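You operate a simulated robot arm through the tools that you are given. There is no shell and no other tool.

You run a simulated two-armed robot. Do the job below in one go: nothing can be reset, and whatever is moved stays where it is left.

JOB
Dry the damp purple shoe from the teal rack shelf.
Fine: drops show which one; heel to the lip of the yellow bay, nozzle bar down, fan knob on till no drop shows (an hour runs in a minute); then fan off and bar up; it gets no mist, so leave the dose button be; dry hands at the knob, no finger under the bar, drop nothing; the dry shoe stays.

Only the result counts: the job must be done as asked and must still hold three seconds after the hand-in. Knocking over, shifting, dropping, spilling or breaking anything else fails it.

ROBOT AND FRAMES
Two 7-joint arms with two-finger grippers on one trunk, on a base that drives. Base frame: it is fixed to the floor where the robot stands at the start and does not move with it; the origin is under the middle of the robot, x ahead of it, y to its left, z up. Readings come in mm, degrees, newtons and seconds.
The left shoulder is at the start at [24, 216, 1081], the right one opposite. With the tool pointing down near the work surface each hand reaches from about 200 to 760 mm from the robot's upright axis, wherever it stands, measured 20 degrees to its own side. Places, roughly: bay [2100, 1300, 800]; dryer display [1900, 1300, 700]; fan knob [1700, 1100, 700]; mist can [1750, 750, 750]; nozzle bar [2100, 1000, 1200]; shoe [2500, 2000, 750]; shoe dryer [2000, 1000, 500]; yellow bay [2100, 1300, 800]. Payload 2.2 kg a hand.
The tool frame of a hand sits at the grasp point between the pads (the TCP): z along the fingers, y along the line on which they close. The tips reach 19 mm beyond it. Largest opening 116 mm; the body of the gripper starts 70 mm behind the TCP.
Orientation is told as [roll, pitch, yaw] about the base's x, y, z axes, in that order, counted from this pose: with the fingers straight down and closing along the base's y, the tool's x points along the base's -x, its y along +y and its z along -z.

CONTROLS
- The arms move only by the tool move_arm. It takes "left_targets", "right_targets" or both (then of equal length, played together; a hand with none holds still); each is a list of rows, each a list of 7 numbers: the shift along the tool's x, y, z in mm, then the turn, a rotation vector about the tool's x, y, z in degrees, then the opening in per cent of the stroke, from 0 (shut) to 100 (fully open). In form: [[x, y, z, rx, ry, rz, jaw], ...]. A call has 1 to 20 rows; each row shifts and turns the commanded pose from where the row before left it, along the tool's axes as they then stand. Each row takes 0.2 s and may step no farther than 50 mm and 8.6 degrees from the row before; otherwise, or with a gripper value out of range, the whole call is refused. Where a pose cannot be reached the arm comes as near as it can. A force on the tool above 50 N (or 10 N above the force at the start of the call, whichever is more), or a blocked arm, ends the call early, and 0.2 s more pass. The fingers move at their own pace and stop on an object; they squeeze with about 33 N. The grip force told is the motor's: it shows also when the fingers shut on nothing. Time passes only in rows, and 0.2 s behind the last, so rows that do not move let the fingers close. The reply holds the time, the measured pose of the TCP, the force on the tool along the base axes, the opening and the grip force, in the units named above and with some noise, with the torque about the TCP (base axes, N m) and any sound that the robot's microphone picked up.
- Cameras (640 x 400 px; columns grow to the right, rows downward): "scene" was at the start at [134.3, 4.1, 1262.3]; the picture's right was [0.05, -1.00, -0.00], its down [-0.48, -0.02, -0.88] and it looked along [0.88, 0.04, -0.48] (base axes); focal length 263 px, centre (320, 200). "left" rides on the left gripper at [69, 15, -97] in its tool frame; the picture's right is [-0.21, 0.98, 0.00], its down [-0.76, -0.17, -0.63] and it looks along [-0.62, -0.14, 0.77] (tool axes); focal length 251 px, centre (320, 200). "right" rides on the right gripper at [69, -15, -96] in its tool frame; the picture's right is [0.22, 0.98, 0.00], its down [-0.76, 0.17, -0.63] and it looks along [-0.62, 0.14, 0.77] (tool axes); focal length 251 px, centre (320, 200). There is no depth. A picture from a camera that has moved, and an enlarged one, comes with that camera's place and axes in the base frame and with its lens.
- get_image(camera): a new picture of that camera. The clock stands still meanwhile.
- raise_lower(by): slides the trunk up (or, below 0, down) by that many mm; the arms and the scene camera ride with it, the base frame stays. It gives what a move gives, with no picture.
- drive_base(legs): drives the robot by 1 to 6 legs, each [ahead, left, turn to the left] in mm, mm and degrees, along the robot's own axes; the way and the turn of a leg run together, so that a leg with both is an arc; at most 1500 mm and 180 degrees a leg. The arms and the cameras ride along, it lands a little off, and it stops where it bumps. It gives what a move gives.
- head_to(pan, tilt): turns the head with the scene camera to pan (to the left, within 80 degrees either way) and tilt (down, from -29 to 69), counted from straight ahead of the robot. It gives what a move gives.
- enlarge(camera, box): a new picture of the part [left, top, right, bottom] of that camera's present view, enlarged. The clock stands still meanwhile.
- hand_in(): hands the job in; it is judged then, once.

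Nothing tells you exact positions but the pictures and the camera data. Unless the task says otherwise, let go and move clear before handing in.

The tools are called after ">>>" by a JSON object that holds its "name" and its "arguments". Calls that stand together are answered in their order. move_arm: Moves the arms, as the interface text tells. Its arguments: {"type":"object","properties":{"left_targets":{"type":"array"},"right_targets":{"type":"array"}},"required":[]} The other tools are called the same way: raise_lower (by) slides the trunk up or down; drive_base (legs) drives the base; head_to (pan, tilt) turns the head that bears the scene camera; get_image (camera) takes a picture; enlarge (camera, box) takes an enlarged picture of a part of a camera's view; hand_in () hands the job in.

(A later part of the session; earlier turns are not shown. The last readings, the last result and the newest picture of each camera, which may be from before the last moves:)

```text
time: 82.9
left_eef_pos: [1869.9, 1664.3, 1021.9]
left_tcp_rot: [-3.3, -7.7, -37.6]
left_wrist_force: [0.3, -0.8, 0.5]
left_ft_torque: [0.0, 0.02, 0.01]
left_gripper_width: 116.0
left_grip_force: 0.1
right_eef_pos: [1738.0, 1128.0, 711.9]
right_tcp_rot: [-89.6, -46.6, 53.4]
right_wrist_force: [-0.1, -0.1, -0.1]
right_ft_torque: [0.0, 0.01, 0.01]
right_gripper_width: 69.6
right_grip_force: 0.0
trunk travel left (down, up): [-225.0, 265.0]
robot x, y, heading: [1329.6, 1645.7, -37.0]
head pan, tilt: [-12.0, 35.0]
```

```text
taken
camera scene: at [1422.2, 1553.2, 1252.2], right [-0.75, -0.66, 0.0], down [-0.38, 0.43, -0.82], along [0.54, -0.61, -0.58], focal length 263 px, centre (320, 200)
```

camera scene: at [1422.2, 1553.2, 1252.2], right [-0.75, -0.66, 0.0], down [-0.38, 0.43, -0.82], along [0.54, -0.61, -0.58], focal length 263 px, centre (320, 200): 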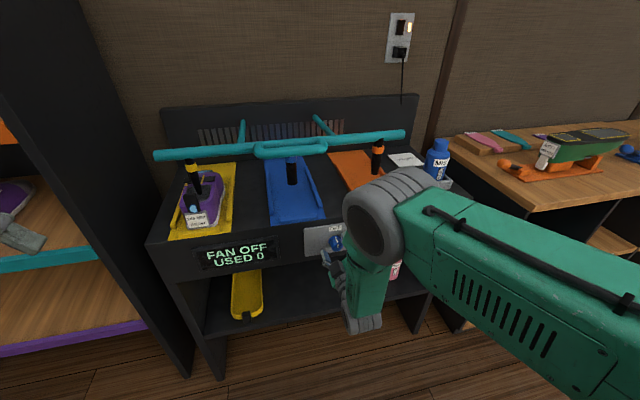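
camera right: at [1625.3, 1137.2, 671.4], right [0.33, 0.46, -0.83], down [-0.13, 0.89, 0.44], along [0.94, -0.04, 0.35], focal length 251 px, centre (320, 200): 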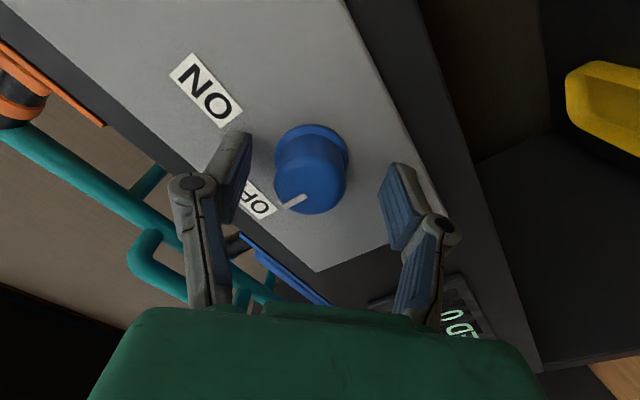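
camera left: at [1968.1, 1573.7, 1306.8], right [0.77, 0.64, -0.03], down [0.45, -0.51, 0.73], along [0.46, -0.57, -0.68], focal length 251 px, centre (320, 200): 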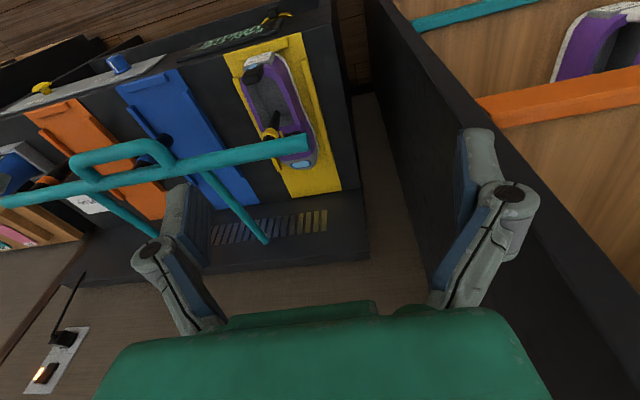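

The knob face is at the TCP now, about 3 mm to one side. I'll correct that, advance 7 mm (tips still ~10 mm from the panel), and close on the knob.

>>> {"name": "move_arm", "arguments": {"right_targets": [[0, -3, 3, 0, 0, 0, 60], [0, 0, 4, 0, 0, 0, 60], [0, 0, 0, 0, 0, 0, 40], [0, 0, 0, 0, 0, 0, 0], [0, 0, 0, 0, 0, 0, 0], [0, 0, 0, 0, 0, 0, 0]]}}

>>> {"name": "get_image", "arguments": {"camera": "right"}}

```text
time: 84.3
left_eef_pos: [1869.4, 1664.2, 1023.1]
left_tcp_rot: [-3.1, -7.9, -37.7]
left_wrist_force: [0.1, 0.4, 0.0]
left_ft_torque: [-0.03, 0.01, 0.04]
left_gripper_width: 116.2
left_grip_force: 0.0
right_eef_pos: [1740.4, 1119.9, 715.9]
right_tcp_rot: [-89.7, -46.5, 53.4]
right_wrist_force: [-22.4, 8.2, 6.2]
right_ft_torque: [0.29, 0.45, -0.83]
right_gripper_width: 33.7
right_grip_force: 45.1
trunk travel left (down, up): [-225.0, 265.0]
robot x, y, heading: [1327.0, 1645.1, -36.2]
head pan, tilt: [-12.0, 35.0]
```

```text
taken
camera right: at [1626.9, 1131.6, 674.2], right [0.33, 0.46, -0.83], down [-0.13, 0.89, 0.44], along [0.94, -0.04, 0.35], focal length 251 px, centre (320, 200)
```

right: 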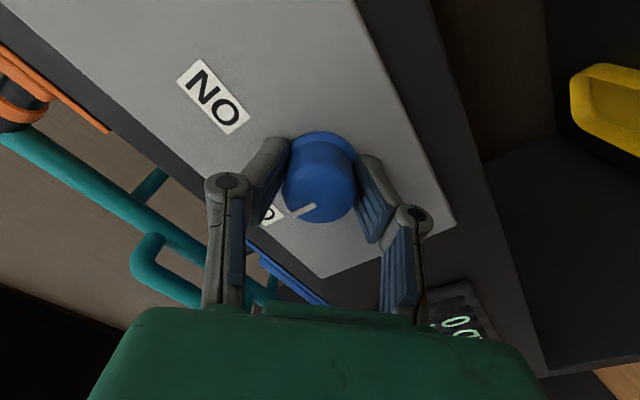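

The fingers hold the knob (34 mm), with some axial push-back. I'll ease back 3 mm to relieve it, then turn the first part clockwise and check the pointer and display.

>>> {"name": "move_arm", "arguments": {"right_targets": [[0, 0, -2, 0, 0, 0, 0], [0, 0, -1, 0, 0, 0, 0], [0, 0, 0, 0, 0, 0, 0]]}}

```text
time: 85.1
left_eef_pos: [1869.7, 1665.0, 1022.0]
left_tcp_rot: [-3.1, -7.6, -37.5]
left_wrist_force: [-0.4, -0.8, 0.5]
left_ft_torque: [-0.03, 0.02, 0.0]
left_gripper_width: 116.0
left_grip_force: 0.1
right_eef_pos: [1739.1, 1121.4, 714.4]
right_tcp_rot: [-89.7, -46.7, 53.5]
right_wrist_force: [-3.4, -7.9, -1.3]
right_ft_torque: [0.37, 0.46, -0.76]
right_gripper_width: 33.8
right_grip_force: 44.8
trunk travel left (down, up): [-225.0, 265.0]
robot x, y, heading: [1328.1, 1646.9, -36.3]
head pan, tilt: [-12.0, 35.0]
```

>>> {"name": "move_arm", "arguments": {"right_targets": [[0, 0, 0, 0, 0, 7.5, 0], [0, 0, 0, 0, 0, 7.5, 0], [0, 0, 0, 0, 0, 7.5, 0], [0, 0, 0, 0, 0, 7.5, 0], [0, 0, 0, 0, 0, 7.5, 0], [0, 0, 0, 0, 0, 7.5, 0], [0, 0, 0, 0, 0, 0, 0]]}}

>>> {"name": "get_image", "arguments": {"camera": "right"}}

>>> {"name": "get_image", "arguments": {"camera": "scene"}}

```text
time: 86.7
left_eef_pos: [1869.9, 1663.0, 1023.0]
left_tcp_rot: [-3.1, -7.8, -37.8]
left_wrist_force: [0.8, -0.3, 0.3]
left_ft_torque: [0.03, -0.03, 0.0]
left_gripper_width: 115.9
left_grip_force: 0.0
right_eef_pos: [1739.8, 1120.7, 714.3]
right_tcp_rot: [83.1, -88.3, -119.4]
right_wrist_force: [4.6, -11.2, 2.6]
right_ft_torque: [0.41, 0.55, 0.03]
right_gripper_width: 33.7
right_grip_force: 45.1
trunk travel left (down, up): [-225.0, 265.0]
robot x, y, heading: [1329.8, 1645.4, -36.5]
head pan, tilt: [-12.0, 35.0]
```

```text
taken
camera right: at [1653.9, 1168.5, 644.3], right [0.58, 0.79, -0.18], down [-0.42, 0.49, 0.76], along [0.7, -0.37, 0.62], focal length 251 px, centre (320, 200)
```

right: 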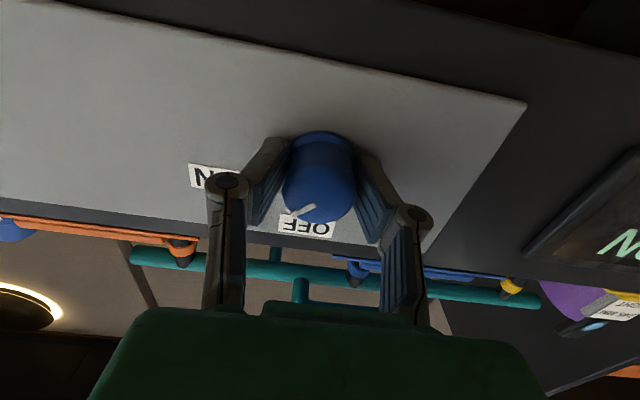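

```text
taken
camera scene: at [1421.6, 1551.7, 1252.2], right [-0.75, -0.66, 0.0], down [-0.38, 0.43, -0.82], along [0.54, -0.61, -0.58], focal length 263 px, centre (320, 200)
```

scene: 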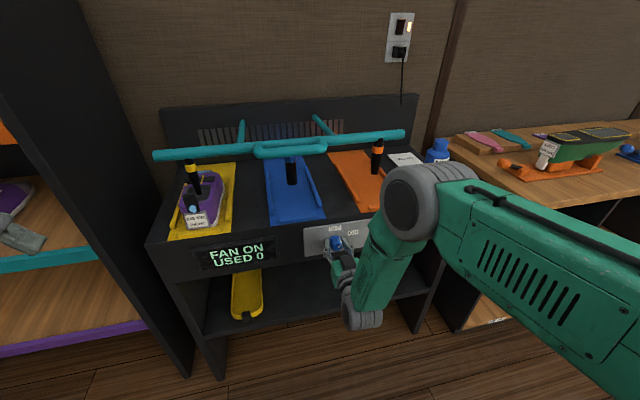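

The display reads "FAN ON". I'll continue the turn toward the ON mark so that it sits securely.

>>> {"name": "move_arm", "arguments": {"right_targets": [[0, 0, 0, 0, 0, 7.5, 0], [0, 0, 0, 0, 0, 7.5, 0], [0, 0, 0, 0, 0, 7.5, 0], [0, 0, 0, 0, 0, 7.5, 0], [0, 0, 0, 0, 0, 0, 0]]}}

>>> {"name": "get_image", "arguments": {"camera": "right"}}

>>> {"name": "get_image", "arguments": {"camera": "scene"}}

```text
time: 87.9
left_eef_pos: [1869.7, 1664.4, 1021.1]
left_tcp_rot: [-3.1, -7.8, -37.6]
left_wrist_force: [0.1, -0.1, 0.0]
left_ft_torque: [-0.02, 0.01, 0.01]
left_gripper_width: 115.7
left_grip_force: 0.0
right_eef_pos: [1740.5, 1122.5, 713.5]
right_tcp_rot: [89.5, -58.2, -125.9]
right_wrist_force: [6.0, -8.8, 0.2]
right_ft_torque: [-0.73, 0.2, -0.05]
right_gripper_width: 34.0
right_grip_force: 45.3
trunk travel left (down, up): [-225.0, 265.0]
robot x, y, heading: [1329.5, 1642.7, -36.5]
head pan, tilt: [-12.0, 35.0]
```

```text
taken
camera right: at [1675.4, 1198.6, 646.7], right [0.56, 0.76, 0.33], down [-0.66, 0.16, 0.73], along [0.5, -0.63, 0.59], focal length 251 px, centre (320, 200)
```

right: 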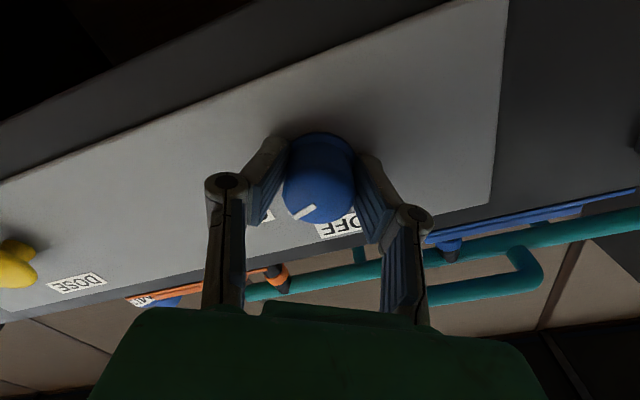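

```text
taken
camera scene: at [1422.1, 1552.0, 1252.1], right [-0.75, -0.66, 0.0], down [-0.38, 0.43, -0.82], along [0.54, -0.61, -0.58], focal length 263 px, centre (320, 200)
```

scene: 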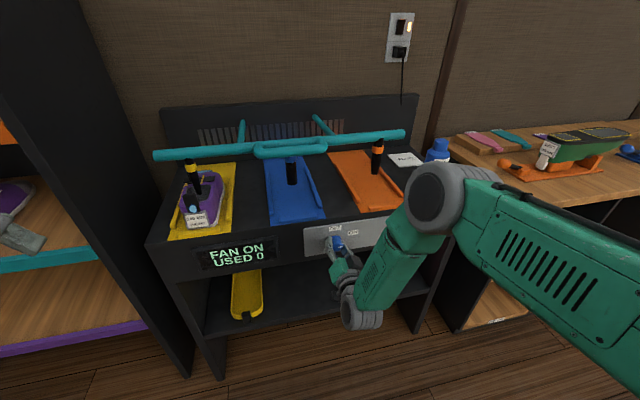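

The fan is on and the hand holds the knob steady. Now I let time pass with the hands still and watch the drops.

>>> {"name": "move_arm", "arguments": {"left_targets": [[0, 0, 0, 0, 0, 0, 100], [0, 0, 0, 0, 0, 0, 100], [0, 0, 0, 0, 0, 0, 100], [0, 0, 0, 0, 0, 0, 100], [0, 0, 0, 0, 0, 0, 100], [0, 0, 0, 0, 0, 0, 100], [0, 0, 0, 0, 0, 0, 100], [0, 0, 0, 0, 0, 0, 100], [0, 0, 0, 0, 0, 0, 100], [0, 0, 0, 0, 0, 0, 100], [0, 0, 0, 0, 0, 0, 100], [0, 0, 0, 0, 0, 0, 100], [0, 0, 0, 0, 0, 0, 100], [0, 0, 0, 0, 0, 0, 100], [0, 0, 0, 0, 0, 0, 100], [0, 0, 0, 0, 0, 0, 100], [0, 0, 0, 0, 0, 0, 100], [0, 0, 0, 0, 0, 0, 100], [0, 0, 0, 0, 0, 0, 100], [0, 0, 0, 0, 0, 0, 100]]}}

>>> {"name": "enlarge", "arguments": {"camera": "scene", "box": [150, 140, 290, 280]}}

```text
time: 92.1
left_eef_pos: [1870.8, 1664.4, 1022.8]
left_tcp_rot: [-3.2, -7.7, -37.6]
left_wrist_force: [-0.8, -1.0, -0.6]
left_ft_torque: [0.0, 0.01, 0.0]
left_gripper_width: 115.9
left_grip_force: 0.1
right_eef_pos: [1740.8, 1121.8, 714.2]
right_tcp_rot: [89.4, -58.4, -125.6]
right_wrist_force: [2.3, -1.9, -3.8]
right_ft_torque: [-0.18, 0.23, 0.0]
right_gripper_width: 34.2
right_grip_force: 44.7
trunk travel left (down, up): [-225.0, 265.0]
robot x, y, heading: [1332.9, 1641.3, -36.6]
head pan, tilt: [-12.0, 35.0]
```

```text
2.86 times, centred on (220, 210) of scene
camera zoom: at [1422.5, 1552.5, 1252.1], right [-0.75, -0.66, 0.0], down [-0.38, 0.43, -0.82], along [0.54, -0.61, -0.58], focal length 750 px, centre (606, 171)
```

zoom: 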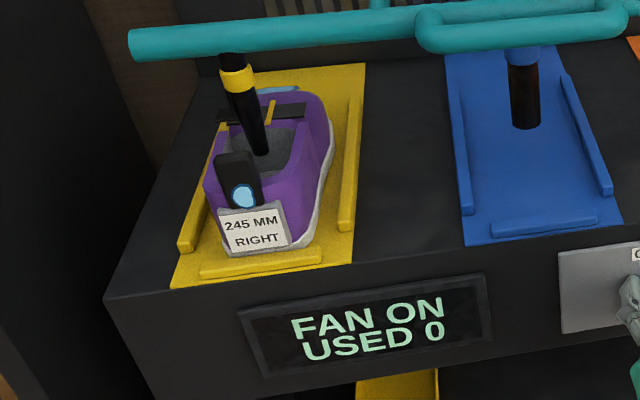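

The fan runs and the drops are still there. I'll keep waiting.

>>> {"name": "move_arm", "arguments": {"left_targets": [[0, 0, 0, 0, 0, 0, 100], [0, 0, 0, 0, 0, 0, 100], [0, 0, 0, 0, 0, 0, 100], [0, 0, 0, 0, 0, 0, 100], [0, 0, 0, 0, 0, 0, 100], [0, 0, 0, 0, 0, 0, 100], [0, 0, 0, 0, 0, 0, 100], [0, 0, 0, 0, 0, 0, 100], [0, 0, 0, 0, 0, 0, 100], [0, 0, 0, 0, 0, 0, 100], [0, 0, 0, 0, 0, 0, 100], [0, 0, 0, 0, 0, 0, 100], [0, 0, 0, 0, 0, 0, 100], [0, 0, 0, 0, 0, 0, 100], [0, 0, 0, 0, 0, 0, 100], [0, 0, 0, 0, 0, 0, 100], [0, 0, 0, 0, 0, 0, 100], [0, 0, 0, 0, 0, 0, 100], [0, 0, 0, 0, 0, 0, 100], [0, 0, 0, 0, 0, 0, 100]]}}

>>> {"name": "move_arm", "arguments": {"left_targets": [[0, 0, 0, 0, 0, 0, 100], [0, 0, 0, 0, 0, 0, 100], [0, 0, 0, 0, 0, 0, 100], [0, 0, 0, 0, 0, 0, 100], [0, 0, 0, 0, 0, 0, 100], [0, 0, 0, 0, 0, 0, 100], [0, 0, 0, 0, 0, 0, 100], [0, 0, 0, 0, 0, 0, 100], [0, 0, 0, 0, 0, 0, 100], [0, 0, 0, 0, 0, 0, 100], [0, 0, 0, 0, 0, 0, 100], [0, 0, 0, 0, 0, 0, 100], [0, 0, 0, 0, 0, 0, 100], [0, 0, 0, 0, 0, 0, 100], [0, 0, 0, 0, 0, 0, 100], [0, 0, 0, 0, 0, 0, 100], [0, 0, 0, 0, 0, 0, 100], [0, 0, 0, 0, 0, 0, 100], [0, 0, 0, 0, 0, 0, 100], [0, 0, 0, 0, 0, 0, 100]]}}

>>> {"name": "move_arm", "arguments": {"left_targets": [[0, 0, 0, 0, 0, 0, 100], [0, 0, 0, 0, 0, 0, 100], [0, 0, 0, 0, 0, 0, 100], [0, 0, 0, 0, 0, 0, 100], [0, 0, 0, 0, 0, 0, 100], [0, 0, 0, 0, 0, 0, 100], [0, 0, 0, 0, 0, 0, 100], [0, 0, 0, 0, 0, 0, 100], [0, 0, 0, 0, 0, 0, 100], [0, 0, 0, 0, 0, 0, 100], [0, 0, 0, 0, 0, 0, 100], [0, 0, 0, 0, 0, 0, 100], [0, 0, 0, 0, 0, 0, 100], [0, 0, 0, 0, 0, 0, 100], [0, 0, 0, 0, 0, 0, 100], [0, 0, 0, 0, 0, 0, 100], [0, 0, 0, 0, 0, 0, 100], [0, 0, 0, 0, 0, 0, 100], [0, 0, 0, 0, 0, 0, 100], [0, 0, 0, 0, 0, 0, 100]]}}

>>> {"name": "enlarge", "arguments": {"camera": "scene", "box": [150, 140, 290, 280]}}

```text
time: 96.3
left_eef_pos: [1870.6, 1664.0, 1021.5]
left_tcp_rot: [-3.1, -7.8, -37.6]
left_wrist_force: [-0.1, 0.0, -1.0]
left_ft_torque: [-0.03, 0.0, 0.01]
left_gripper_width: 116.1
left_grip_force: 0.1
right_eef_pos: [1739.6, 1122.2, 713.9]
right_tcp_rot: [89.4, -58.4, -125.7]
right_wrist_force: [1.3, 1.0, -6.6]
right_ft_torque: [-0.13, 0.23, 0.04]
right_gripper_width: 34.4
right_grip_force: 45.4
trunk travel left (down, up): [-225.0, 265.0]
robot x, y, heading: [1332.4, 1647.0, -36.8]
head pan, tilt: [-12.0, 35.0]
```

```text
time: 100.5
left_eef_pos: [1870.1, 1663.9, 1020.7]
left_tcp_rot: [-3.2, -7.7, -37.6]
left_wrist_force: [-0.7, 0.7, 0.8]
left_ft_torque: [-0.01, 0.01, -0.02]
left_gripper_width: 115.9
left_grip_force: 0.1
right_eef_pos: [1740.3, 1121.2, 714.0]
right_tcp_rot: [89.4, -58.4, -125.8]
right_wrist_force: [0.2, 0.4, -6.4]
right_ft_torque: [-0.1, 0.21, 0.05]
right_gripper_width: 34.3
right_grip_force: 45.3
trunk travel left (down, up): [-225.0, 265.0]
robot x, y, heading: [1331.7, 1645.8, -36.5]
head pan, tilt: [-12.0, 35.0]
```

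```text
time: 104.7
left_eef_pos: [1870.4, 1663.3, 1022.5]
left_tcp_rot: [-3.1, -7.6, -37.6]
left_wrist_force: [0.7, -0.2, -0.4]
left_ft_torque: [-0.04, -0.02, -0.02]
left_gripper_width: 116.2
left_grip_force: 0.1
right_eef_pos: [1740.4, 1122.0, 713.7]
right_tcp_rot: [89.4, -58.5, -125.9]
right_wrist_force: [1.2, 0.3, -5.4]
right_ft_torque: [-0.08, 0.21, 0.0]
right_gripper_width: 34.3
right_grip_force: 45.6
trunk travel left (down, up): [-225.0, 265.0]
robot x, y, heading: [1328.1, 1646.0, -36.4]
head pan, tilt: [-12.0, 35.0]
```

```text
2.86 times, centred on (220, 210) of scene
camera zoom: at [1422.4, 1552.5, 1252.1], right [-0.75, -0.66, 0.0], down [-0.38, 0.43, -0.82], along [0.54, -0.61, -0.58], focal length 750 px, centre (606, 171)
```

zoom: 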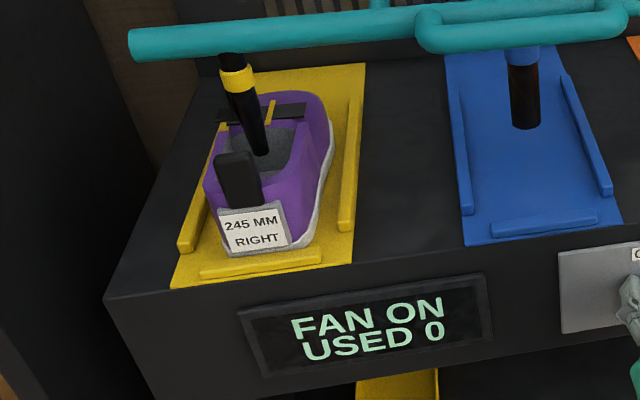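

Both visible drops have gone. Before switching off I'll check the shoe's other sides with the left camera.

>>> {"name": "get_image", "arguments": {"camera": "left"}}

>>> {"name": "enlarge", "arguments": {"camera": "scene", "box": [170, 150, 240, 235]}}

>>> {"name": "get_image", "arguments": {"camera": "right"}}

```text
taken
camera left: at [1818.1, 1730.0, 1108.7], right [0.77, 0.64, -0.02], down [0.45, -0.51, 0.74], along [0.46, -0.58, -0.68], focal length 251 px, centre (320, 200)
```

left: 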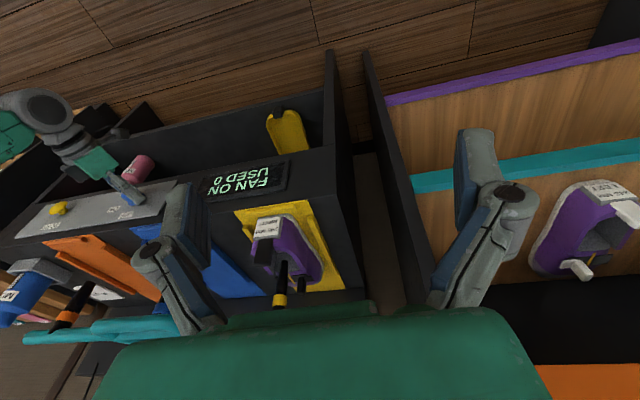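

```text
4.71 times, centred on (205, 192) of scene
camera zoom: at [1422.4, 1552.5, 1252.1], right [-0.75, -0.66, 0.0], down [-0.38, 0.43, -0.82], along [0.54, -0.61, -0.58], focal length 1236 px, centre (861, 235)
```

zoom: 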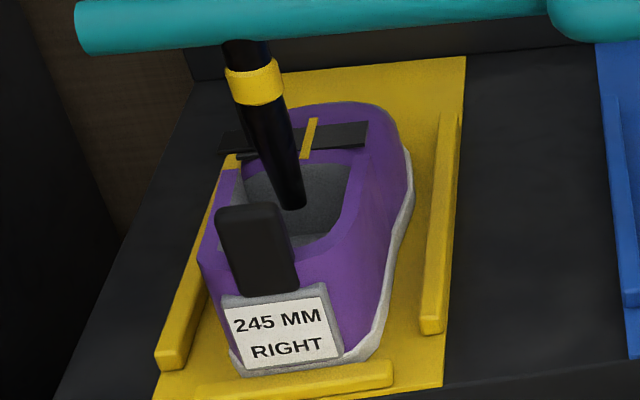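

```text
taken
camera right: at [1675.2, 1198.6, 646.8], right [0.56, 0.76, 0.33], down [-0.66, 0.17, 0.73], along [0.5, -0.63, 0.59], focal length 251 px, centre (320, 200)
```

right: 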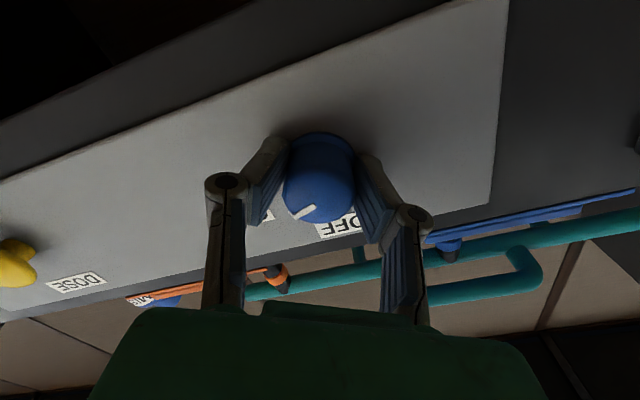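

>>> {"name": "enlarge", "arguments": {"camera": "left", "box": [220, 190, 360, 310]}}

```text
3.33 times, centred on (290, 250) of left
camera zoom: at [1818.1, 1730.0, 1108.7], right [0.77, 0.64, -0.02], down [0.45, -0.51, 0.74], along [0.46, -0.58, -0.68], focal length 838 px, centre (420, 33)
```

zoom: 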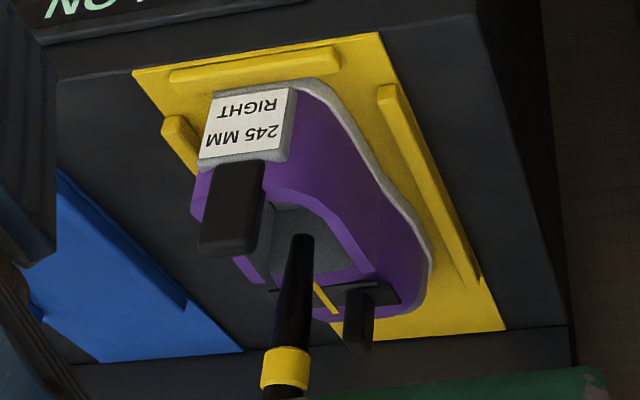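

No drop shows on any side of the shoe now. I'll turn the knob back counter-clockwise to OFF.

>>> {"name": "move_arm", "arguments": {"right_targets": [[0, 0, 0, 0, 0, -7.5, 0], [0, 0, 0, 0, 0, -7.5, 0], [0, 0, 0, 0, 0, -7.5, 0], [0, 0, 0, 0, 0, -7.5, 0], [0, 0, 0, 0, 0, -7.5, 0], [0, 0, 0, 0, 0, -7.5, 0], [0, 0, 0, 0, 0, -7.5, 0], [0, 0, 0, 0, 0, -7.5, 0], [0, 0, 0, 0, 0, -7.5, 0], [0, 0, 0, 0, 0, -7.5, 0], [0, 0, 0, 0, 0, 0, 0]]}}

>>> {"name": "get_image", "arguments": {"camera": "right"}}

>>> {"name": "get_image", "arguments": {"camera": "scene"}}

```text
time: 107.1
left_eef_pos: [1868.8, 1662.9, 1023.0]
left_tcp_rot: [-3.1, -7.9, -37.7]
left_wrist_force: [-1.0, 0.3, 0.2]
left_ft_torque: [0.01, 0.01, 0.03]
left_gripper_width: 116.0
left_grip_force: 0.1
right_eef_pos: [1739.2, 1121.5, 714.1]
right_tcp_rot: [-89.7, -46.6, 53.5]
right_wrist_force: [0.2, -8.2, 1.5]
right_ft_torque: [0.13, 0.1, -0.11]
right_gripper_width: 33.6
right_grip_force: 45.2
trunk travel left (down, up): [-225.0, 265.0]
robot x, y, heading: [1329.3, 1645.9, -36.3]
head pan, tilt: [-12.0, 35.0]
```

```text
taken
camera right: at [1626.6, 1132.1, 674.6], right [0.33, 0.45, -0.83], down [-0.13, 0.89, 0.44], along [0.93, -0.04, 0.35], focal length 251 px, centre (320, 200)
```

right: 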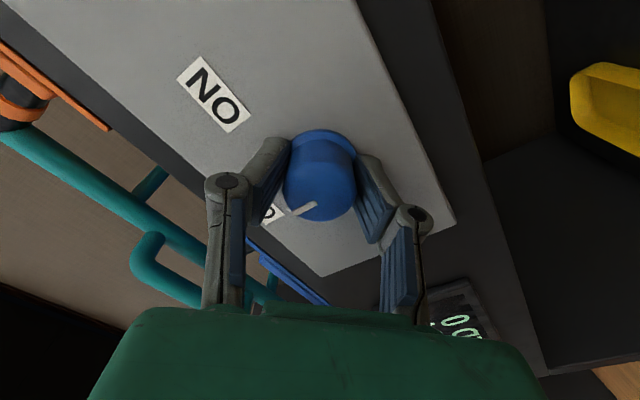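

```text
taken
camera scene: at [1421.4, 1552.2, 1252.3], right [-0.75, -0.66, 0.0], down [-0.38, 0.43, -0.82], along [0.54, -0.61, -0.58], focal length 263 px, centre (320, 200)
```

scene: 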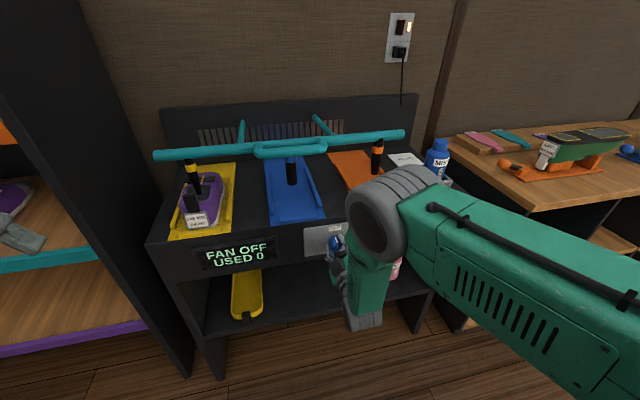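

"FAN OFF" shows and the pointer is back at OFF. I'll open the fingers and back straight off the knob.

>>> {"name": "move_arm", "arguments": {"right_targets": [[0, 0, 0, 0, 0, 0, 60], [0, 0, 0, 0, 0, 0, 60], [0, 0, 0, 0, 0, 0, 60], [0, 0, -20, 0, 0, 0, 60], [0, 0, -30, 0, 0, 0, 60], [0, 0, -30, 0, 0, 0, 60], [0, 0, -30, 0, 0, 0, 60], [0, 0, 0, 0, 0, 0, 60]]}}

>>> {"name": "get_image", "arguments": {"camera": "right"}}

>>> {"name": "get_image", "arguments": {"camera": "scene"}}

```text
time: 108.9
left_eef_pos: [1870.4, 1664.7, 1020.7]
left_tcp_rot: [-3.2, -7.8, -37.6]
left_wrist_force: [0.0, -0.4, -0.7]
left_ft_torque: [0.0, -0.02, 0.0]
left_gripper_width: 116.0
left_grip_force: 0.0
right_eef_pos: [1649.6, 1188.3, 716.3]
right_tcp_rot: [-89.6, -46.6, 53.4]
right_wrist_force: [-0.7, 0.7, 0.1]
right_ft_torque: [-0.02, 0.01, -0.01]
right_gripper_width: 69.6
right_grip_force: 0.1
trunk travel left (down, up): [-225.0, 265.0]
robot x, y, heading: [1327.4, 1644.6, -36.7]
head pan, tilt: [-12.0, 35.0]
```

```text
taken
camera right: at [1537.2, 1199.3, 675.3], right [0.33, 0.46, -0.83], down [-0.13, 0.89, 0.44], along [0.94, -0.04, 0.35], focal length 251 px, centre (320, 200)
```

right: 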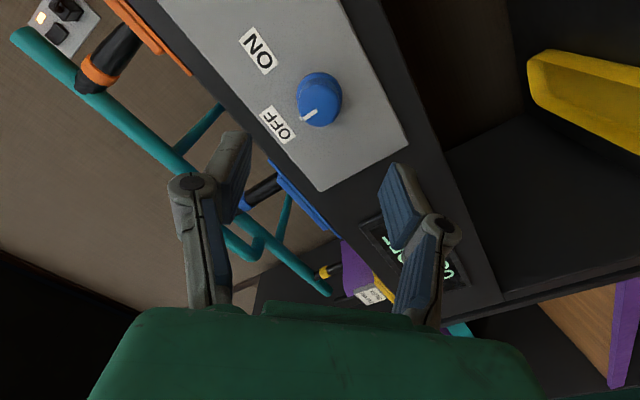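

```text
taken
camera scene: at [1421.9, 1554.0, 1252.3], right [-0.75, -0.66, 0.0], down [-0.38, 0.43, -0.82], along [0.54, -0.61, -0.58], focal length 263 px, centre (320, 200)
```

scene: 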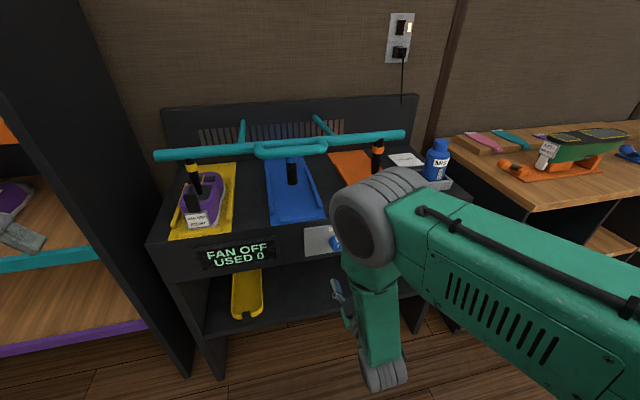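

The knob is free and at OFF. Next, the bar up: I'll bring the right hand back to neutral roll, tilt it 45° down, pull it back a little, then raise the trunk.

>>> {"name": "move_arm", "arguments": {"right_targets": [[0, 0, 0, 0, 0, 7.5, 60], [0, 0, 0, 0, 0, 7.5, 40], [0, 0, 0, 0, 0, 7.5, 20], [0, 0, 0, 0, 0, 7.5, 0], [0, 0, 0, 0, 0, 7.5, 0], [0, 0, 0, 0, 0, 7.5, 0], [0, 0, 0, 0, 7.5, 0, 0], [0, 0, 0, 0, 7.5, 0, 0], [0, 0, 0, 0, 7.5, 0, 0], [0, 0, 0, 0, 7.5, 0, 0], [0, 0, 0, 0, 7.5, 0, 0], [0, 0, 0, 0, 7.5, 0, 0], [10.8, 23, -22.2, 0, 0, 0, 0], [10.8, 23, -22.2, 0, 0, 0, 0], [10.8, 23, -22.2, 0, 0, 0, 0], [0, 0, 0, 0, 0, 0, 0]]}}

>>> {"name": "raise_lower", "arguments": {"by": 200}}

>>> {"name": "head_to", "arguments": {"pan": 0, "tilt": 40}}

>>> {"name": "get_image", "arguments": {"camera": "scene"}}

>>> {"name": "get_image", "arguments": {"camera": "right"}}

```text
time: 112.3
left_eef_pos: [1870.7, 1663.5, 1021.9]
left_tcp_rot: [-3.3, -7.7, -37.6]
left_wrist_force: [1.0, -0.2, -0.1]
left_ft_torque: [-0.03, -0.01, 0.02]
left_gripper_width: 116.1
left_grip_force: 0.0
right_eef_pos: [1635.3, 1283.3, 741.5]
right_tcp_rot: [2.3, -44.7, -38.0]
right_wrist_force: [0.3, -0.5, -0.3]
right_ft_torque: [0.02, -0.01, -0.03]
right_gripper_width: 0.0
right_grip_force: 28.2
trunk travel left (down, up): [-225.0, 265.0]
robot x, y, heading: [1331.7, 1648.5, -36.4]
head pan, tilt: [-12.0, 35.0]
```

```text
time: 114.5
left_eef_pos: [1870.5, 1664.8, 1222.3]
left_tcp_rot: [-3.2, -7.7, -37.5]
left_wrist_force: [0.7, 0.3, -0.4]
left_ft_torque: [-0.04, -0.02, 0.02]
left_gripper_width: 116.2
left_grip_force: 0.1
right_eef_pos: [1636.0, 1282.6, 942.2]
right_tcp_rot: [2.2, -44.6, -37.9]
right_wrist_force: [0.2, 0.1, -0.3]
right_ft_torque: [0.02, 0.0, -0.03]
right_gripper_width: 0.0
right_grip_force: 28.3
trunk travel left (down, up): [-425.0, 65.0]
robot x, y, heading: [1326.7, 1643.7, -36.4]
head pan, tilt: [-12.0, 35.0]
```

```text
time: 115.2
left_eef_pos: [1870.7, 1664.8, 1221.7]
left_tcp_rot: [-3.2, -7.8, -37.6]
left_wrist_force: [-0.1, -0.3, 0.1]
left_ft_torque: [0.05, 0.0, 0.03]
left_gripper_width: 115.9
left_grip_force: 0.2
right_eef_pos: [1635.9, 1282.8, 941.6]
right_tcp_rot: [2.3, -44.6, -37.9]
right_wrist_force: [-0.4, 0.1, -0.4]
right_ft_torque: [0.0, -0.02, 0.0]
right_gripper_width: 0.4
right_grip_force: 28.6
trunk travel left (down, up): [-425.0, 65.0]
robot x, y, heading: [1328.4, 1645.8, -36.4]
head pan, tilt: [0.0, 40.0]
```

```text
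taken
camera scene: at [1432.3, 1569.3, 1444.8], right [-0.6, -0.8, 0.0], down [-0.52, 0.38, -0.76], along [0.61, -0.46, -0.65], focal length 263 px, centre (320, 200)
```

scene: 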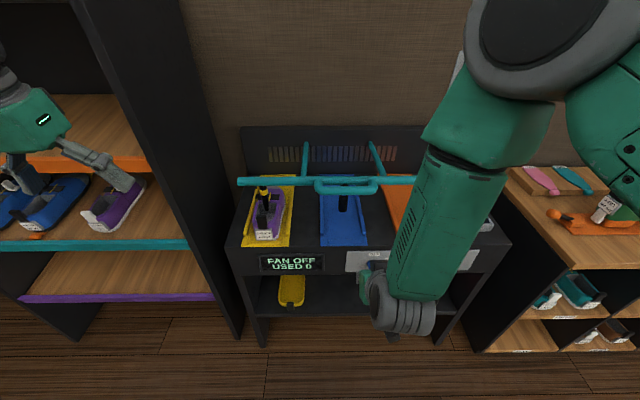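

```text
taken
camera right: at [1531.5, 1340.0, 960.4], right [0.46, 0.88, -0.12], down [0.16, 0.06, 0.99], along [0.88, -0.47, -0.11], focal length 251 px, centre (320, 200)
```

right: 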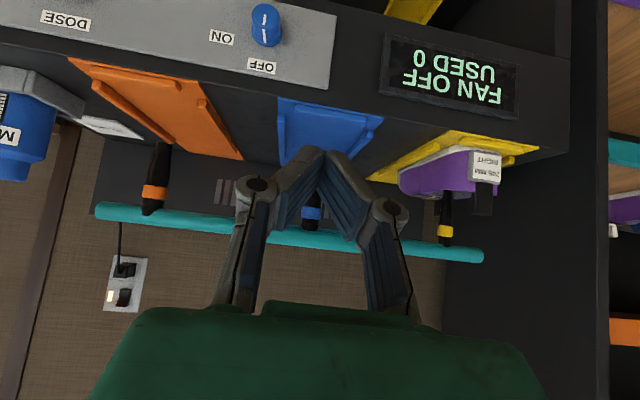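

>>> {"name": "drive_base", "arguments": {"legs": [[150, 0, 0]]}}

>>> {"name": "get_image", "arguments": {"camera": "right"}}

>>> {"name": "get_image", "arguments": {"camera": "scene"}}

>>> {"name": "get_image", "arguments": {"camera": "left"}}

```text
time: 116.6
left_eef_pos: [1992.7, 1574.3, 1224.5]
left_tcp_rot: [-3.3, -8.1, -37.7]
left_wrist_force: [0.8, 0.4, 0.5]
left_ft_torque: [-0.01, 0.03, 0.01]
left_gripper_width: 116.1
left_grip_force: 0.0
right_eef_pos: [1757.6, 1192.8, 943.6]
right_tcp_rot: [2.3, -44.8, -37.9]
right_wrist_force: [0.2, 1.5, -0.6]
right_ft_torque: [0.01, -0.04, 0.0]
right_gripper_width: 0.0
right_grip_force: 28.8
trunk travel left (down, up): [-425.0, 65.0]
robot x, y, heading: [1450.4, 1552.4, -36.5]
head pan, tilt: [0.0, 40.0]
```

```text
taken
camera right: at [1653.8, 1249.7, 961.0], right [0.46, 0.88, -0.12], down [0.16, 0.06, 0.99], along [0.88, -0.47, -0.11], focal length 251 px, centre (320, 200)
```

right: 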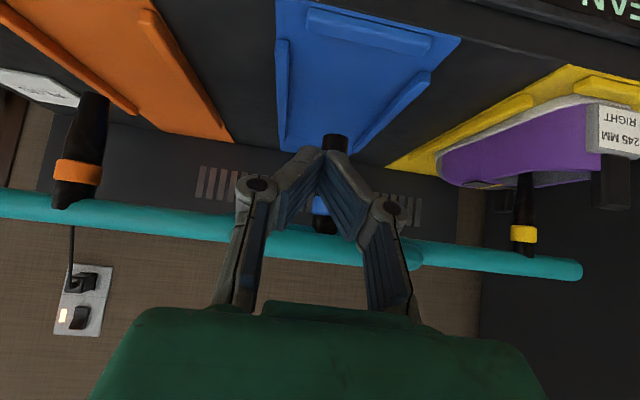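

```text
taken
camera scene: at [1553.2, 1479.8, 1445.1], right [-0.59, -0.8, 0.0], down [-0.52, 0.38, -0.77], along [0.61, -0.46, -0.64], focal length 263 px, centre (320, 200)
```

scene: 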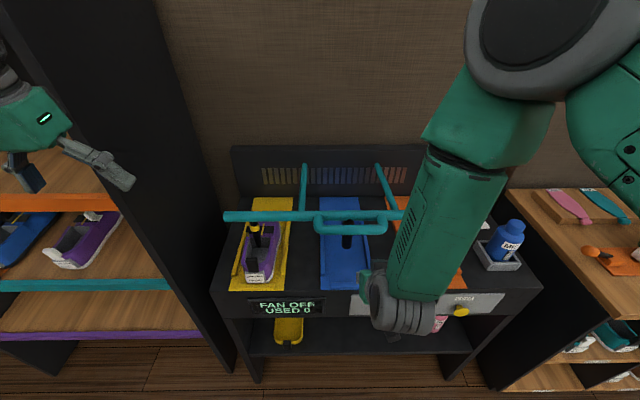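

```text
taken
camera left: at [1939.4, 1640.4, 1310.4], right [0.77, 0.64, -0.02], down [0.44, -0.51, 0.74], along [0.46, -0.58, -0.67], focal length 251 px, centre (320, 200)
```

left: 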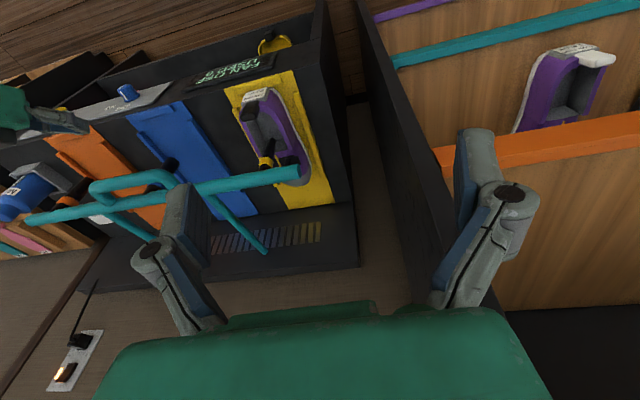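

The handle rod is at about (u 828, z 975), right above and ahead of the closed fingertips' path. I'll bring the fingers just below its front side (not under the bar itself).

>>> {"name": "move_arm", "arguments": {"right_targets": [[-15.2, 0, 15.1, 0, 0, 0, 0], [-15.2, 0, 15.1, 0, 0, 0, 0], [-15.2, 0, 15.1, 0, 0, 0, 0], [-15.2, 0, 15.1, 0, 0, 0, 0], [0, 0, 0, 0, 0, 0, 0]]}}

>>> {"name": "get_image", "arguments": {"camera": "right"}}

>>> {"name": "enlarge", "arguments": {"camera": "left", "box": [0, 60, 260, 260]}}

>>> {"name": "enlarge", "arguments": {"camera": "scene", "box": [280, 160, 440, 300]}}

```text
time: 117.8
left_eef_pos: [1991.6, 1574.5, 1224.7]
left_tcp_rot: [-3.3, -8.2, -37.6]
left_wrist_force: [0.5, 0.2, 0.5]
left_ft_torque: [0.0, 0.02, -0.03]
left_gripper_width: 116.0
left_grip_force: 0.1
right_eef_pos: [1825.7, 1141.5, 941.6]
right_tcp_rot: [2.2, -44.9, -37.8]
right_wrist_force: [-0.4, -0.3, -0.7]
right_ft_torque: [0.01, 0.03, 0.02]
right_gripper_width: 0.0
right_grip_force: 28.6
trunk travel left (down, up): [-425.0, 65.0]
robot x, y, heading: [1453.1, 1554.0, -36.4]
head pan, tilt: [0.0, 40.0]
```

```text
taken
camera right: at [1721.8, 1198.7, 960.5], right [0.46, 0.88, -0.12], down [0.15, 0.06, 0.99], along [0.88, -0.47, -0.11], focal length 251 px, centre (320, 200)
```

right: 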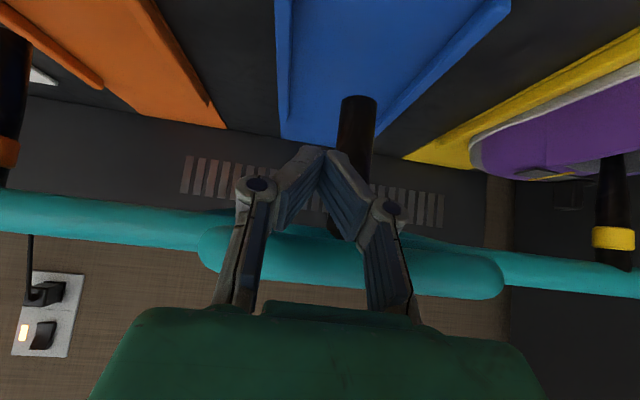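

```text
2.00 times, centred on (130, 160) of left
camera zoom: at [1938.6, 1641.3, 1310.8], right [0.77, 0.64, -0.03], down [0.44, -0.51, 0.74], along [0.46, -0.58, -0.67], focal length 503 px, centre (700, 280)
```

zoom: 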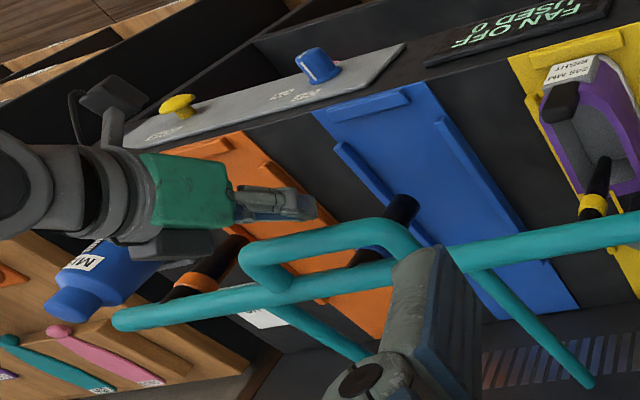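

```text
2.86 times, centred on (360, 230) of scene
camera zoom: at [1555.5, 1478.2, 1444.8], right [-0.59, -0.8, 0.0], down [-0.52, 0.38, -0.76], along [0.61, -0.45, -0.65], focal length 750 px, centre (206, 114)
```

zoom: 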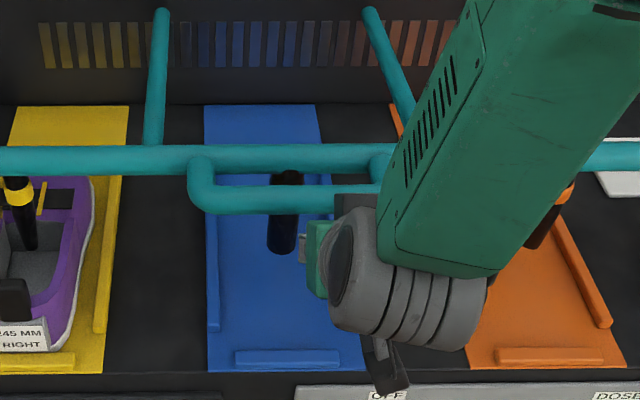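

The fingers are in front of and just below the handle rod (about 18 mm to contact). I'll lift along the arc in small steps.

>>> {"name": "move_arm", "arguments": {"right_targets": [[-12, 0, 0, 0, 0, 0, 0], [-8, 0, -2, 0, 0, 0, 0], [-10, 0, -8, 0, 0, 0, 0], [-10, 0, -8, 0, 0, 0, 0], [0, 0, 0, 0, 0, 0, 0]]}}

>>> {"name": "get_image", "arguments": {"camera": "right"}}

>>> {"name": "enlarge", "arguments": {"camera": "left", "box": [0, 60, 320, 260]}}

```text
time: 119.0
left_eef_pos: [1990.7, 1575.0, 1224.5]
left_tcp_rot: [-3.3, -8.2, -37.8]
left_wrist_force: [-0.4, -1.1, -0.6]
left_ft_torque: [-0.01, 0.0, -0.04]
left_gripper_width: 115.9
left_grip_force: 0.1
right_eef_pos: [1837.7, 1132.6, 985.0]
right_tcp_rot: [2.3, -44.7, -37.9]
right_wrist_force: [-7.8, 7.3, -4.7]
right_ft_torque: [-0.16, -0.12, 0.17]
right_gripper_width: 0.0
right_grip_force: 28.5
trunk travel left (down, up): [-425.0, 65.0]
robot x, y, heading: [1455.9, 1552.1, -36.5]
head pan, tilt: [0.0, 40.0]
```

```text
taken
camera right: at [1733.9, 1190.0, 1003.0], right [0.46, 0.88, -0.12], down [0.16, 0.06, 0.99], along [0.88, -0.47, -0.11], focal length 251 px, centre (320, 200)
```

right: 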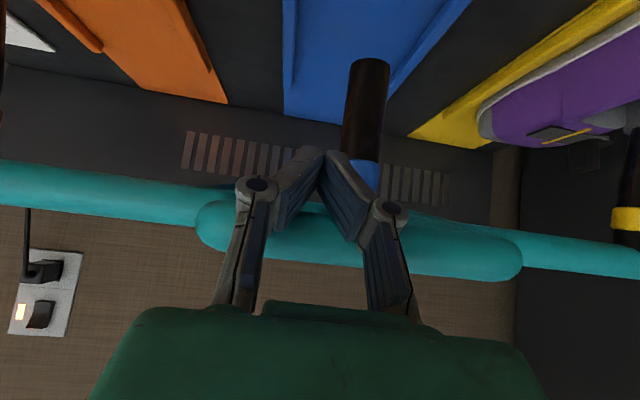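

```text
2.00 times, centred on (160, 160) of left
camera zoom: at [1938.2, 1641.4, 1311.0], right [0.77, 0.64, -0.02], down [0.44, -0.51, 0.74], along [0.46, -0.58, -0.67], focal length 503 px, centre (640, 280)
```

zoom: 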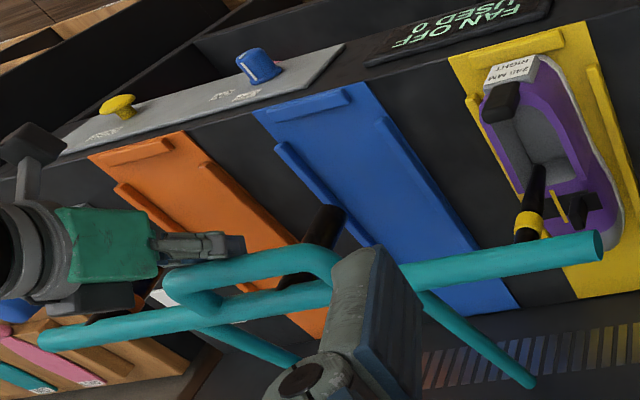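

Contact is made and the bar is rising. I'll continue along the arc.

>>> {"name": "move_arm", "arguments": {"right_targets": [[-18, 0, -11.5, 0, 0, 0, 0], [-18, 0, -10.5, 0, 0, 0, 0], [-18, 0, -10, 0, 0, 0, 0], [-17.5, 0, -7, 0, 0, 0, 0], [-17.5, 0, -6.4, 0, 0, 0, 0], [0, 0, 0, 0, 0, 0, 0]]}}

>>> {"name": "get_image", "arguments": {"camera": "right"}}

>>> {"name": "get_image", "arguments": {"camera": "left"}}

```text
time: 120.4
left_eef_pos: [1990.0, 1574.4, 1223.6]
left_tcp_rot: [-3.3, -8.1, -37.7]
left_wrist_force: [-0.6, 0.4, 0.3]
left_ft_torque: [0.02, -0.01, 0.0]
left_gripper_width: 116.2
left_grip_force: 0.0
right_eef_pos: [1859.1, 1106.4, 1074.0]
right_tcp_rot: [3.1, -44.1, -39.3]
right_wrist_force: [-3.5, 2.6, -4.8]
right_ft_torque: [-0.15, -0.06, 0.08]
right_gripper_width: 0.0
right_grip_force: 28.4
trunk travel left (down, up): [-425.0, 65.0]
robot x, y, heading: [1449.8, 1555.1, -36.4]
head pan, tilt: [0.0, 40.0]
```

```text
taken
camera right: at [1755.5, 1165.3, 1093.6], right [0.47, 0.88, -0.11], down [0.16, 0.04, 0.99], along [0.87, -0.48, -0.12], focal length 251 px, centre (320, 200)
```

right: 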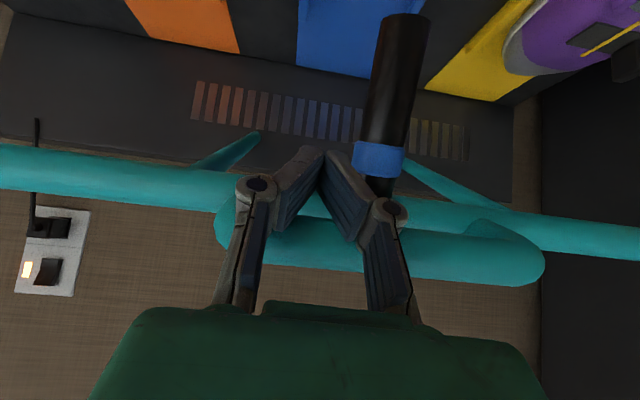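

```text
taken
camera left: at [1938.5, 1640.5, 1310.6], right [0.77, 0.64, -0.03], down [0.44, -0.51, 0.74], along [0.46, -0.58, -0.67], focal length 251 px, centre (320, 200)
```

left: 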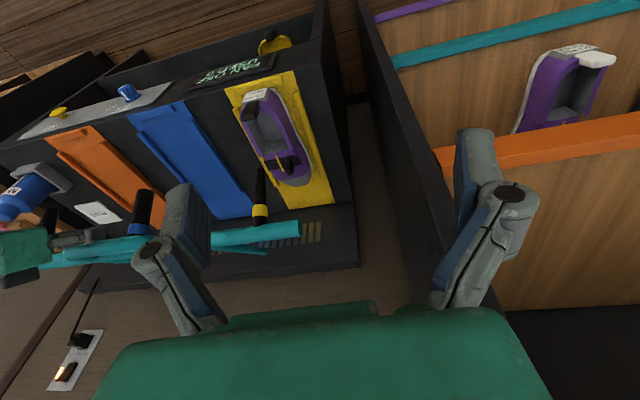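

>>> {"name": "move_arm", "arguments": {"right_targets": [[-19.4, 0, -6, 0, 0, 0, 0], [-19.4, 0, -5, 0, 0, 0, 0], [-19.4, 0, -4, 0, 0, 0, 0], [-19.4, 0, -3, 0, 0, 0, 0], [-18.7, 0, -1, 0, 0, 0, 0], [-18.7, 0, 0, 0, 0, 0, 0], [0, 0, 0, 0, 0, 0, 0]]}}

>>> {"name": "get_image", "arguments": {"camera": "right"}}

>>> {"name": "get_image", "arguments": {"camera": "scene"}}

```text
time: 122.0
left_eef_pos: [1991.1, 1573.7, 1225.4]
left_tcp_rot: [-3.4, -8.1, -37.8]
left_wrist_force: [0.0, -0.9, 0.1]
left_ft_torque: [0.02, -0.01, -0.05]
left_gripper_width: 116.1
left_grip_force: 0.0
right_eef_pos: [1907.3, 1045.3, 1188.1]
right_tcp_rot: [7.4, -44.8, -44.1]
right_wrist_force: [-2.9, 1.8, -4.5]
right_ft_torque: [-0.08, 0.04, 0.02]
right_gripper_width: 0.0
right_grip_force: 28.7
trunk travel left (down, up): [-425.0, 65.0]
robot x, y, heading: [1453.7, 1552.6, -36.2]
head pan, tilt: [0.0, 40.0]
```

```text
taken
camera right: at [1805.7, 1107.0, 1204.8], right [0.5, 0.86, -0.06], down [0.12, 0.0, 0.99], along [0.86, -0.5, -0.1], focal length 251 px, centre (320, 200)
```

right: 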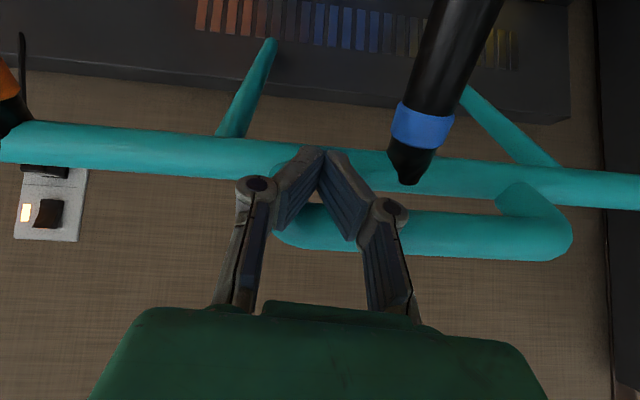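

```text
taken
camera scene: at [1555.7, 1477.5, 1444.7], right [-0.59, -0.8, 0.0], down [-0.52, 0.38, -0.76], along [0.61, -0.45, -0.65], focal length 263 px, centre (320, 200)
```

scene: 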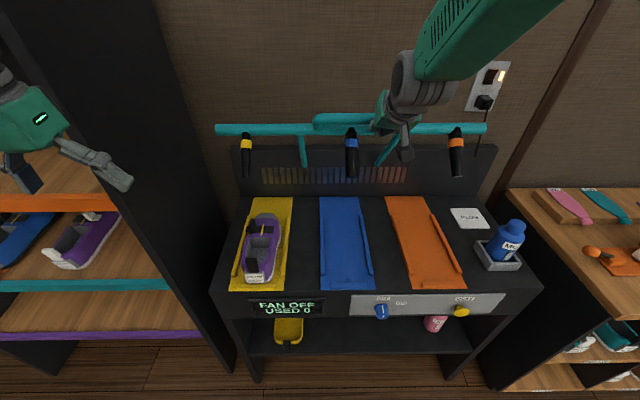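

The bar is about halfway and following well; the hand has drifted about 25 mm to the right, so I'll bring it back toward the handle's middle while continuing.

>>> {"name": "move_arm", "arguments": {"right_targets": [[-17, 8, 5, 0, 0, 0, 0], [-17, 8, 5, 0, 0, 0, 0], [-17, 8, 6, 0, 0, 0, 0], [0, 0, 0, 0, 0, 0, 0]]}}

>>> {"name": "get_image", "arguments": {"camera": "right"}}

>>> {"name": "get_image", "arguments": {"camera": "scene"}}

```text
time: 123.2
left_eef_pos: [1986.9, 1577.9, 1225.2]
left_tcp_rot: [-3.3, -8.3, -37.6]
left_wrist_force: [-0.7, -0.4, 0.3]
left_ft_torque: [0.02, 0.0, 0.02]
left_gripper_width: 116.2
left_grip_force: 0.0
right_eef_pos: [1949.7, 1028.2, 1215.3]
right_tcp_rot: [7.5, -44.9, -44.9]
right_wrist_force: [-0.3, 0.0, -0.1]
right_ft_torque: [-0.03, -0.03, -0.04]
right_gripper_width: 0.2
right_grip_force: 28.2
trunk travel left (down, up): [-425.0, 65.0]
robot x, y, heading: [1450.2, 1551.2, -36.6]
head pan, tilt: [0.0, 40.0]
stopped in row 4 (right hand): the arm was blocked; the commanded pose is now the measured one
```

```text
taken
camera right: at [1848.1, 1089.8, 1232.0], right [0.51, 0.86, -0.06], down [0.11, 0.0, 0.99], along [0.85, -0.52, -0.1], focal length 251 px, centre (320, 200)
```

right: 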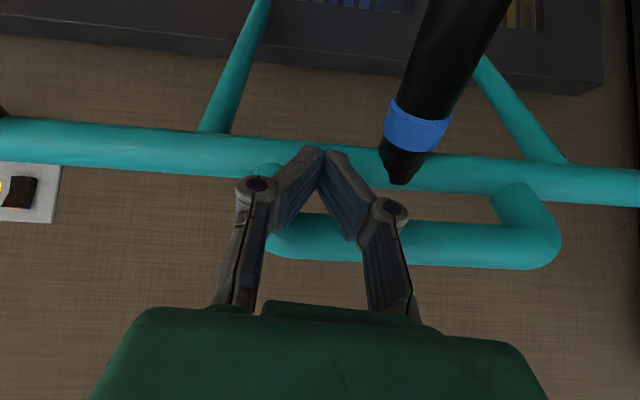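

```text
taken
camera scene: at [1555.6, 1478.3, 1444.8], right [-0.59, -0.8, 0.0], down [-0.52, 0.38, -0.76], along [0.61, -0.45, -0.65], focal length 263 px, centre (320, 200)
```

scene: 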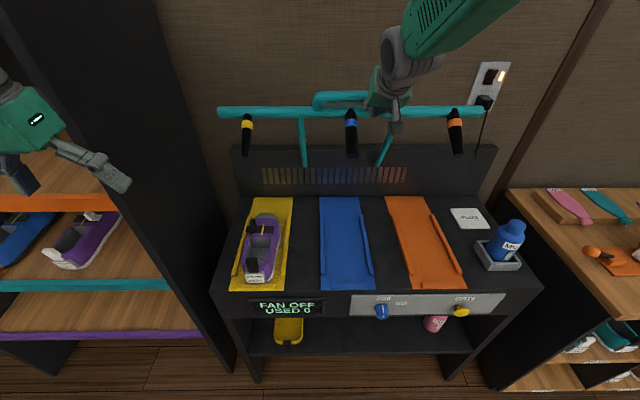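

The arm reported a block near here with no force on the tool, and the bar is at roughly 30° from upright. I'll try small further steps.

>>> {"name": "move_arm", "arguments": {"right_targets": [[-9, 1, 3, 0, 0, 0, 0], [-9, 1, 4, 0, 0, 0, 0], [-9, 1, 4, 0, 0, 0, 0], [0, 0, 0, 0, 0, 0, 0]]}}

>>> {"name": "get_image", "arguments": {"camera": "right"}}

```text
time: 124.2
left_eef_pos: [1989.4, 1576.4, 1224.1]
left_tcp_rot: [-3.4, -8.2, -37.6]
left_wrist_force: [0.0, 0.1, -0.3]
left_ft_torque: [-0.01, -0.01, -0.01]
left_gripper_width: 115.8
left_grip_force: 0.0
right_eef_pos: [1975.3, 1018.1, 1226.9]
right_tcp_rot: [7.0, -44.9, -44.1]
right_wrist_force: [-1.5, 3.2, -4.1]
right_ft_torque: [-0.11, 0.04, 0.07]
right_gripper_width: 0.0
right_grip_force: 28.8
trunk travel left (down, up): [-425.0, 65.0]
robot x, y, heading: [1449.7, 1554.1, -36.7]
head pan, tilt: [0.0, 40.0]
```

```text
taken
camera right: at [1873.4, 1079.2, 1243.3], right [0.5, 0.86, -0.07], down [0.12, 0.01, 0.99], along [0.86, -0.51, -0.1], focal length 251 px, centre (320, 200)
```

right: 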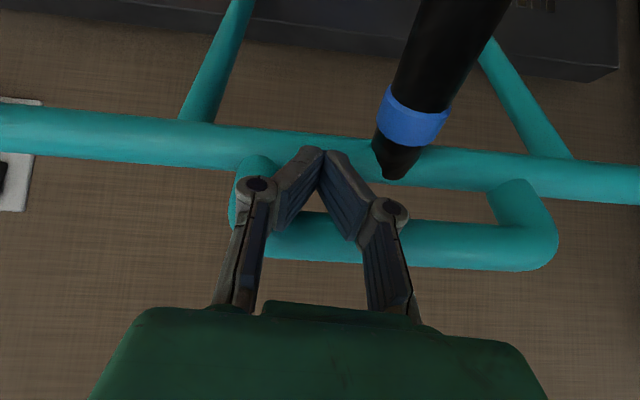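

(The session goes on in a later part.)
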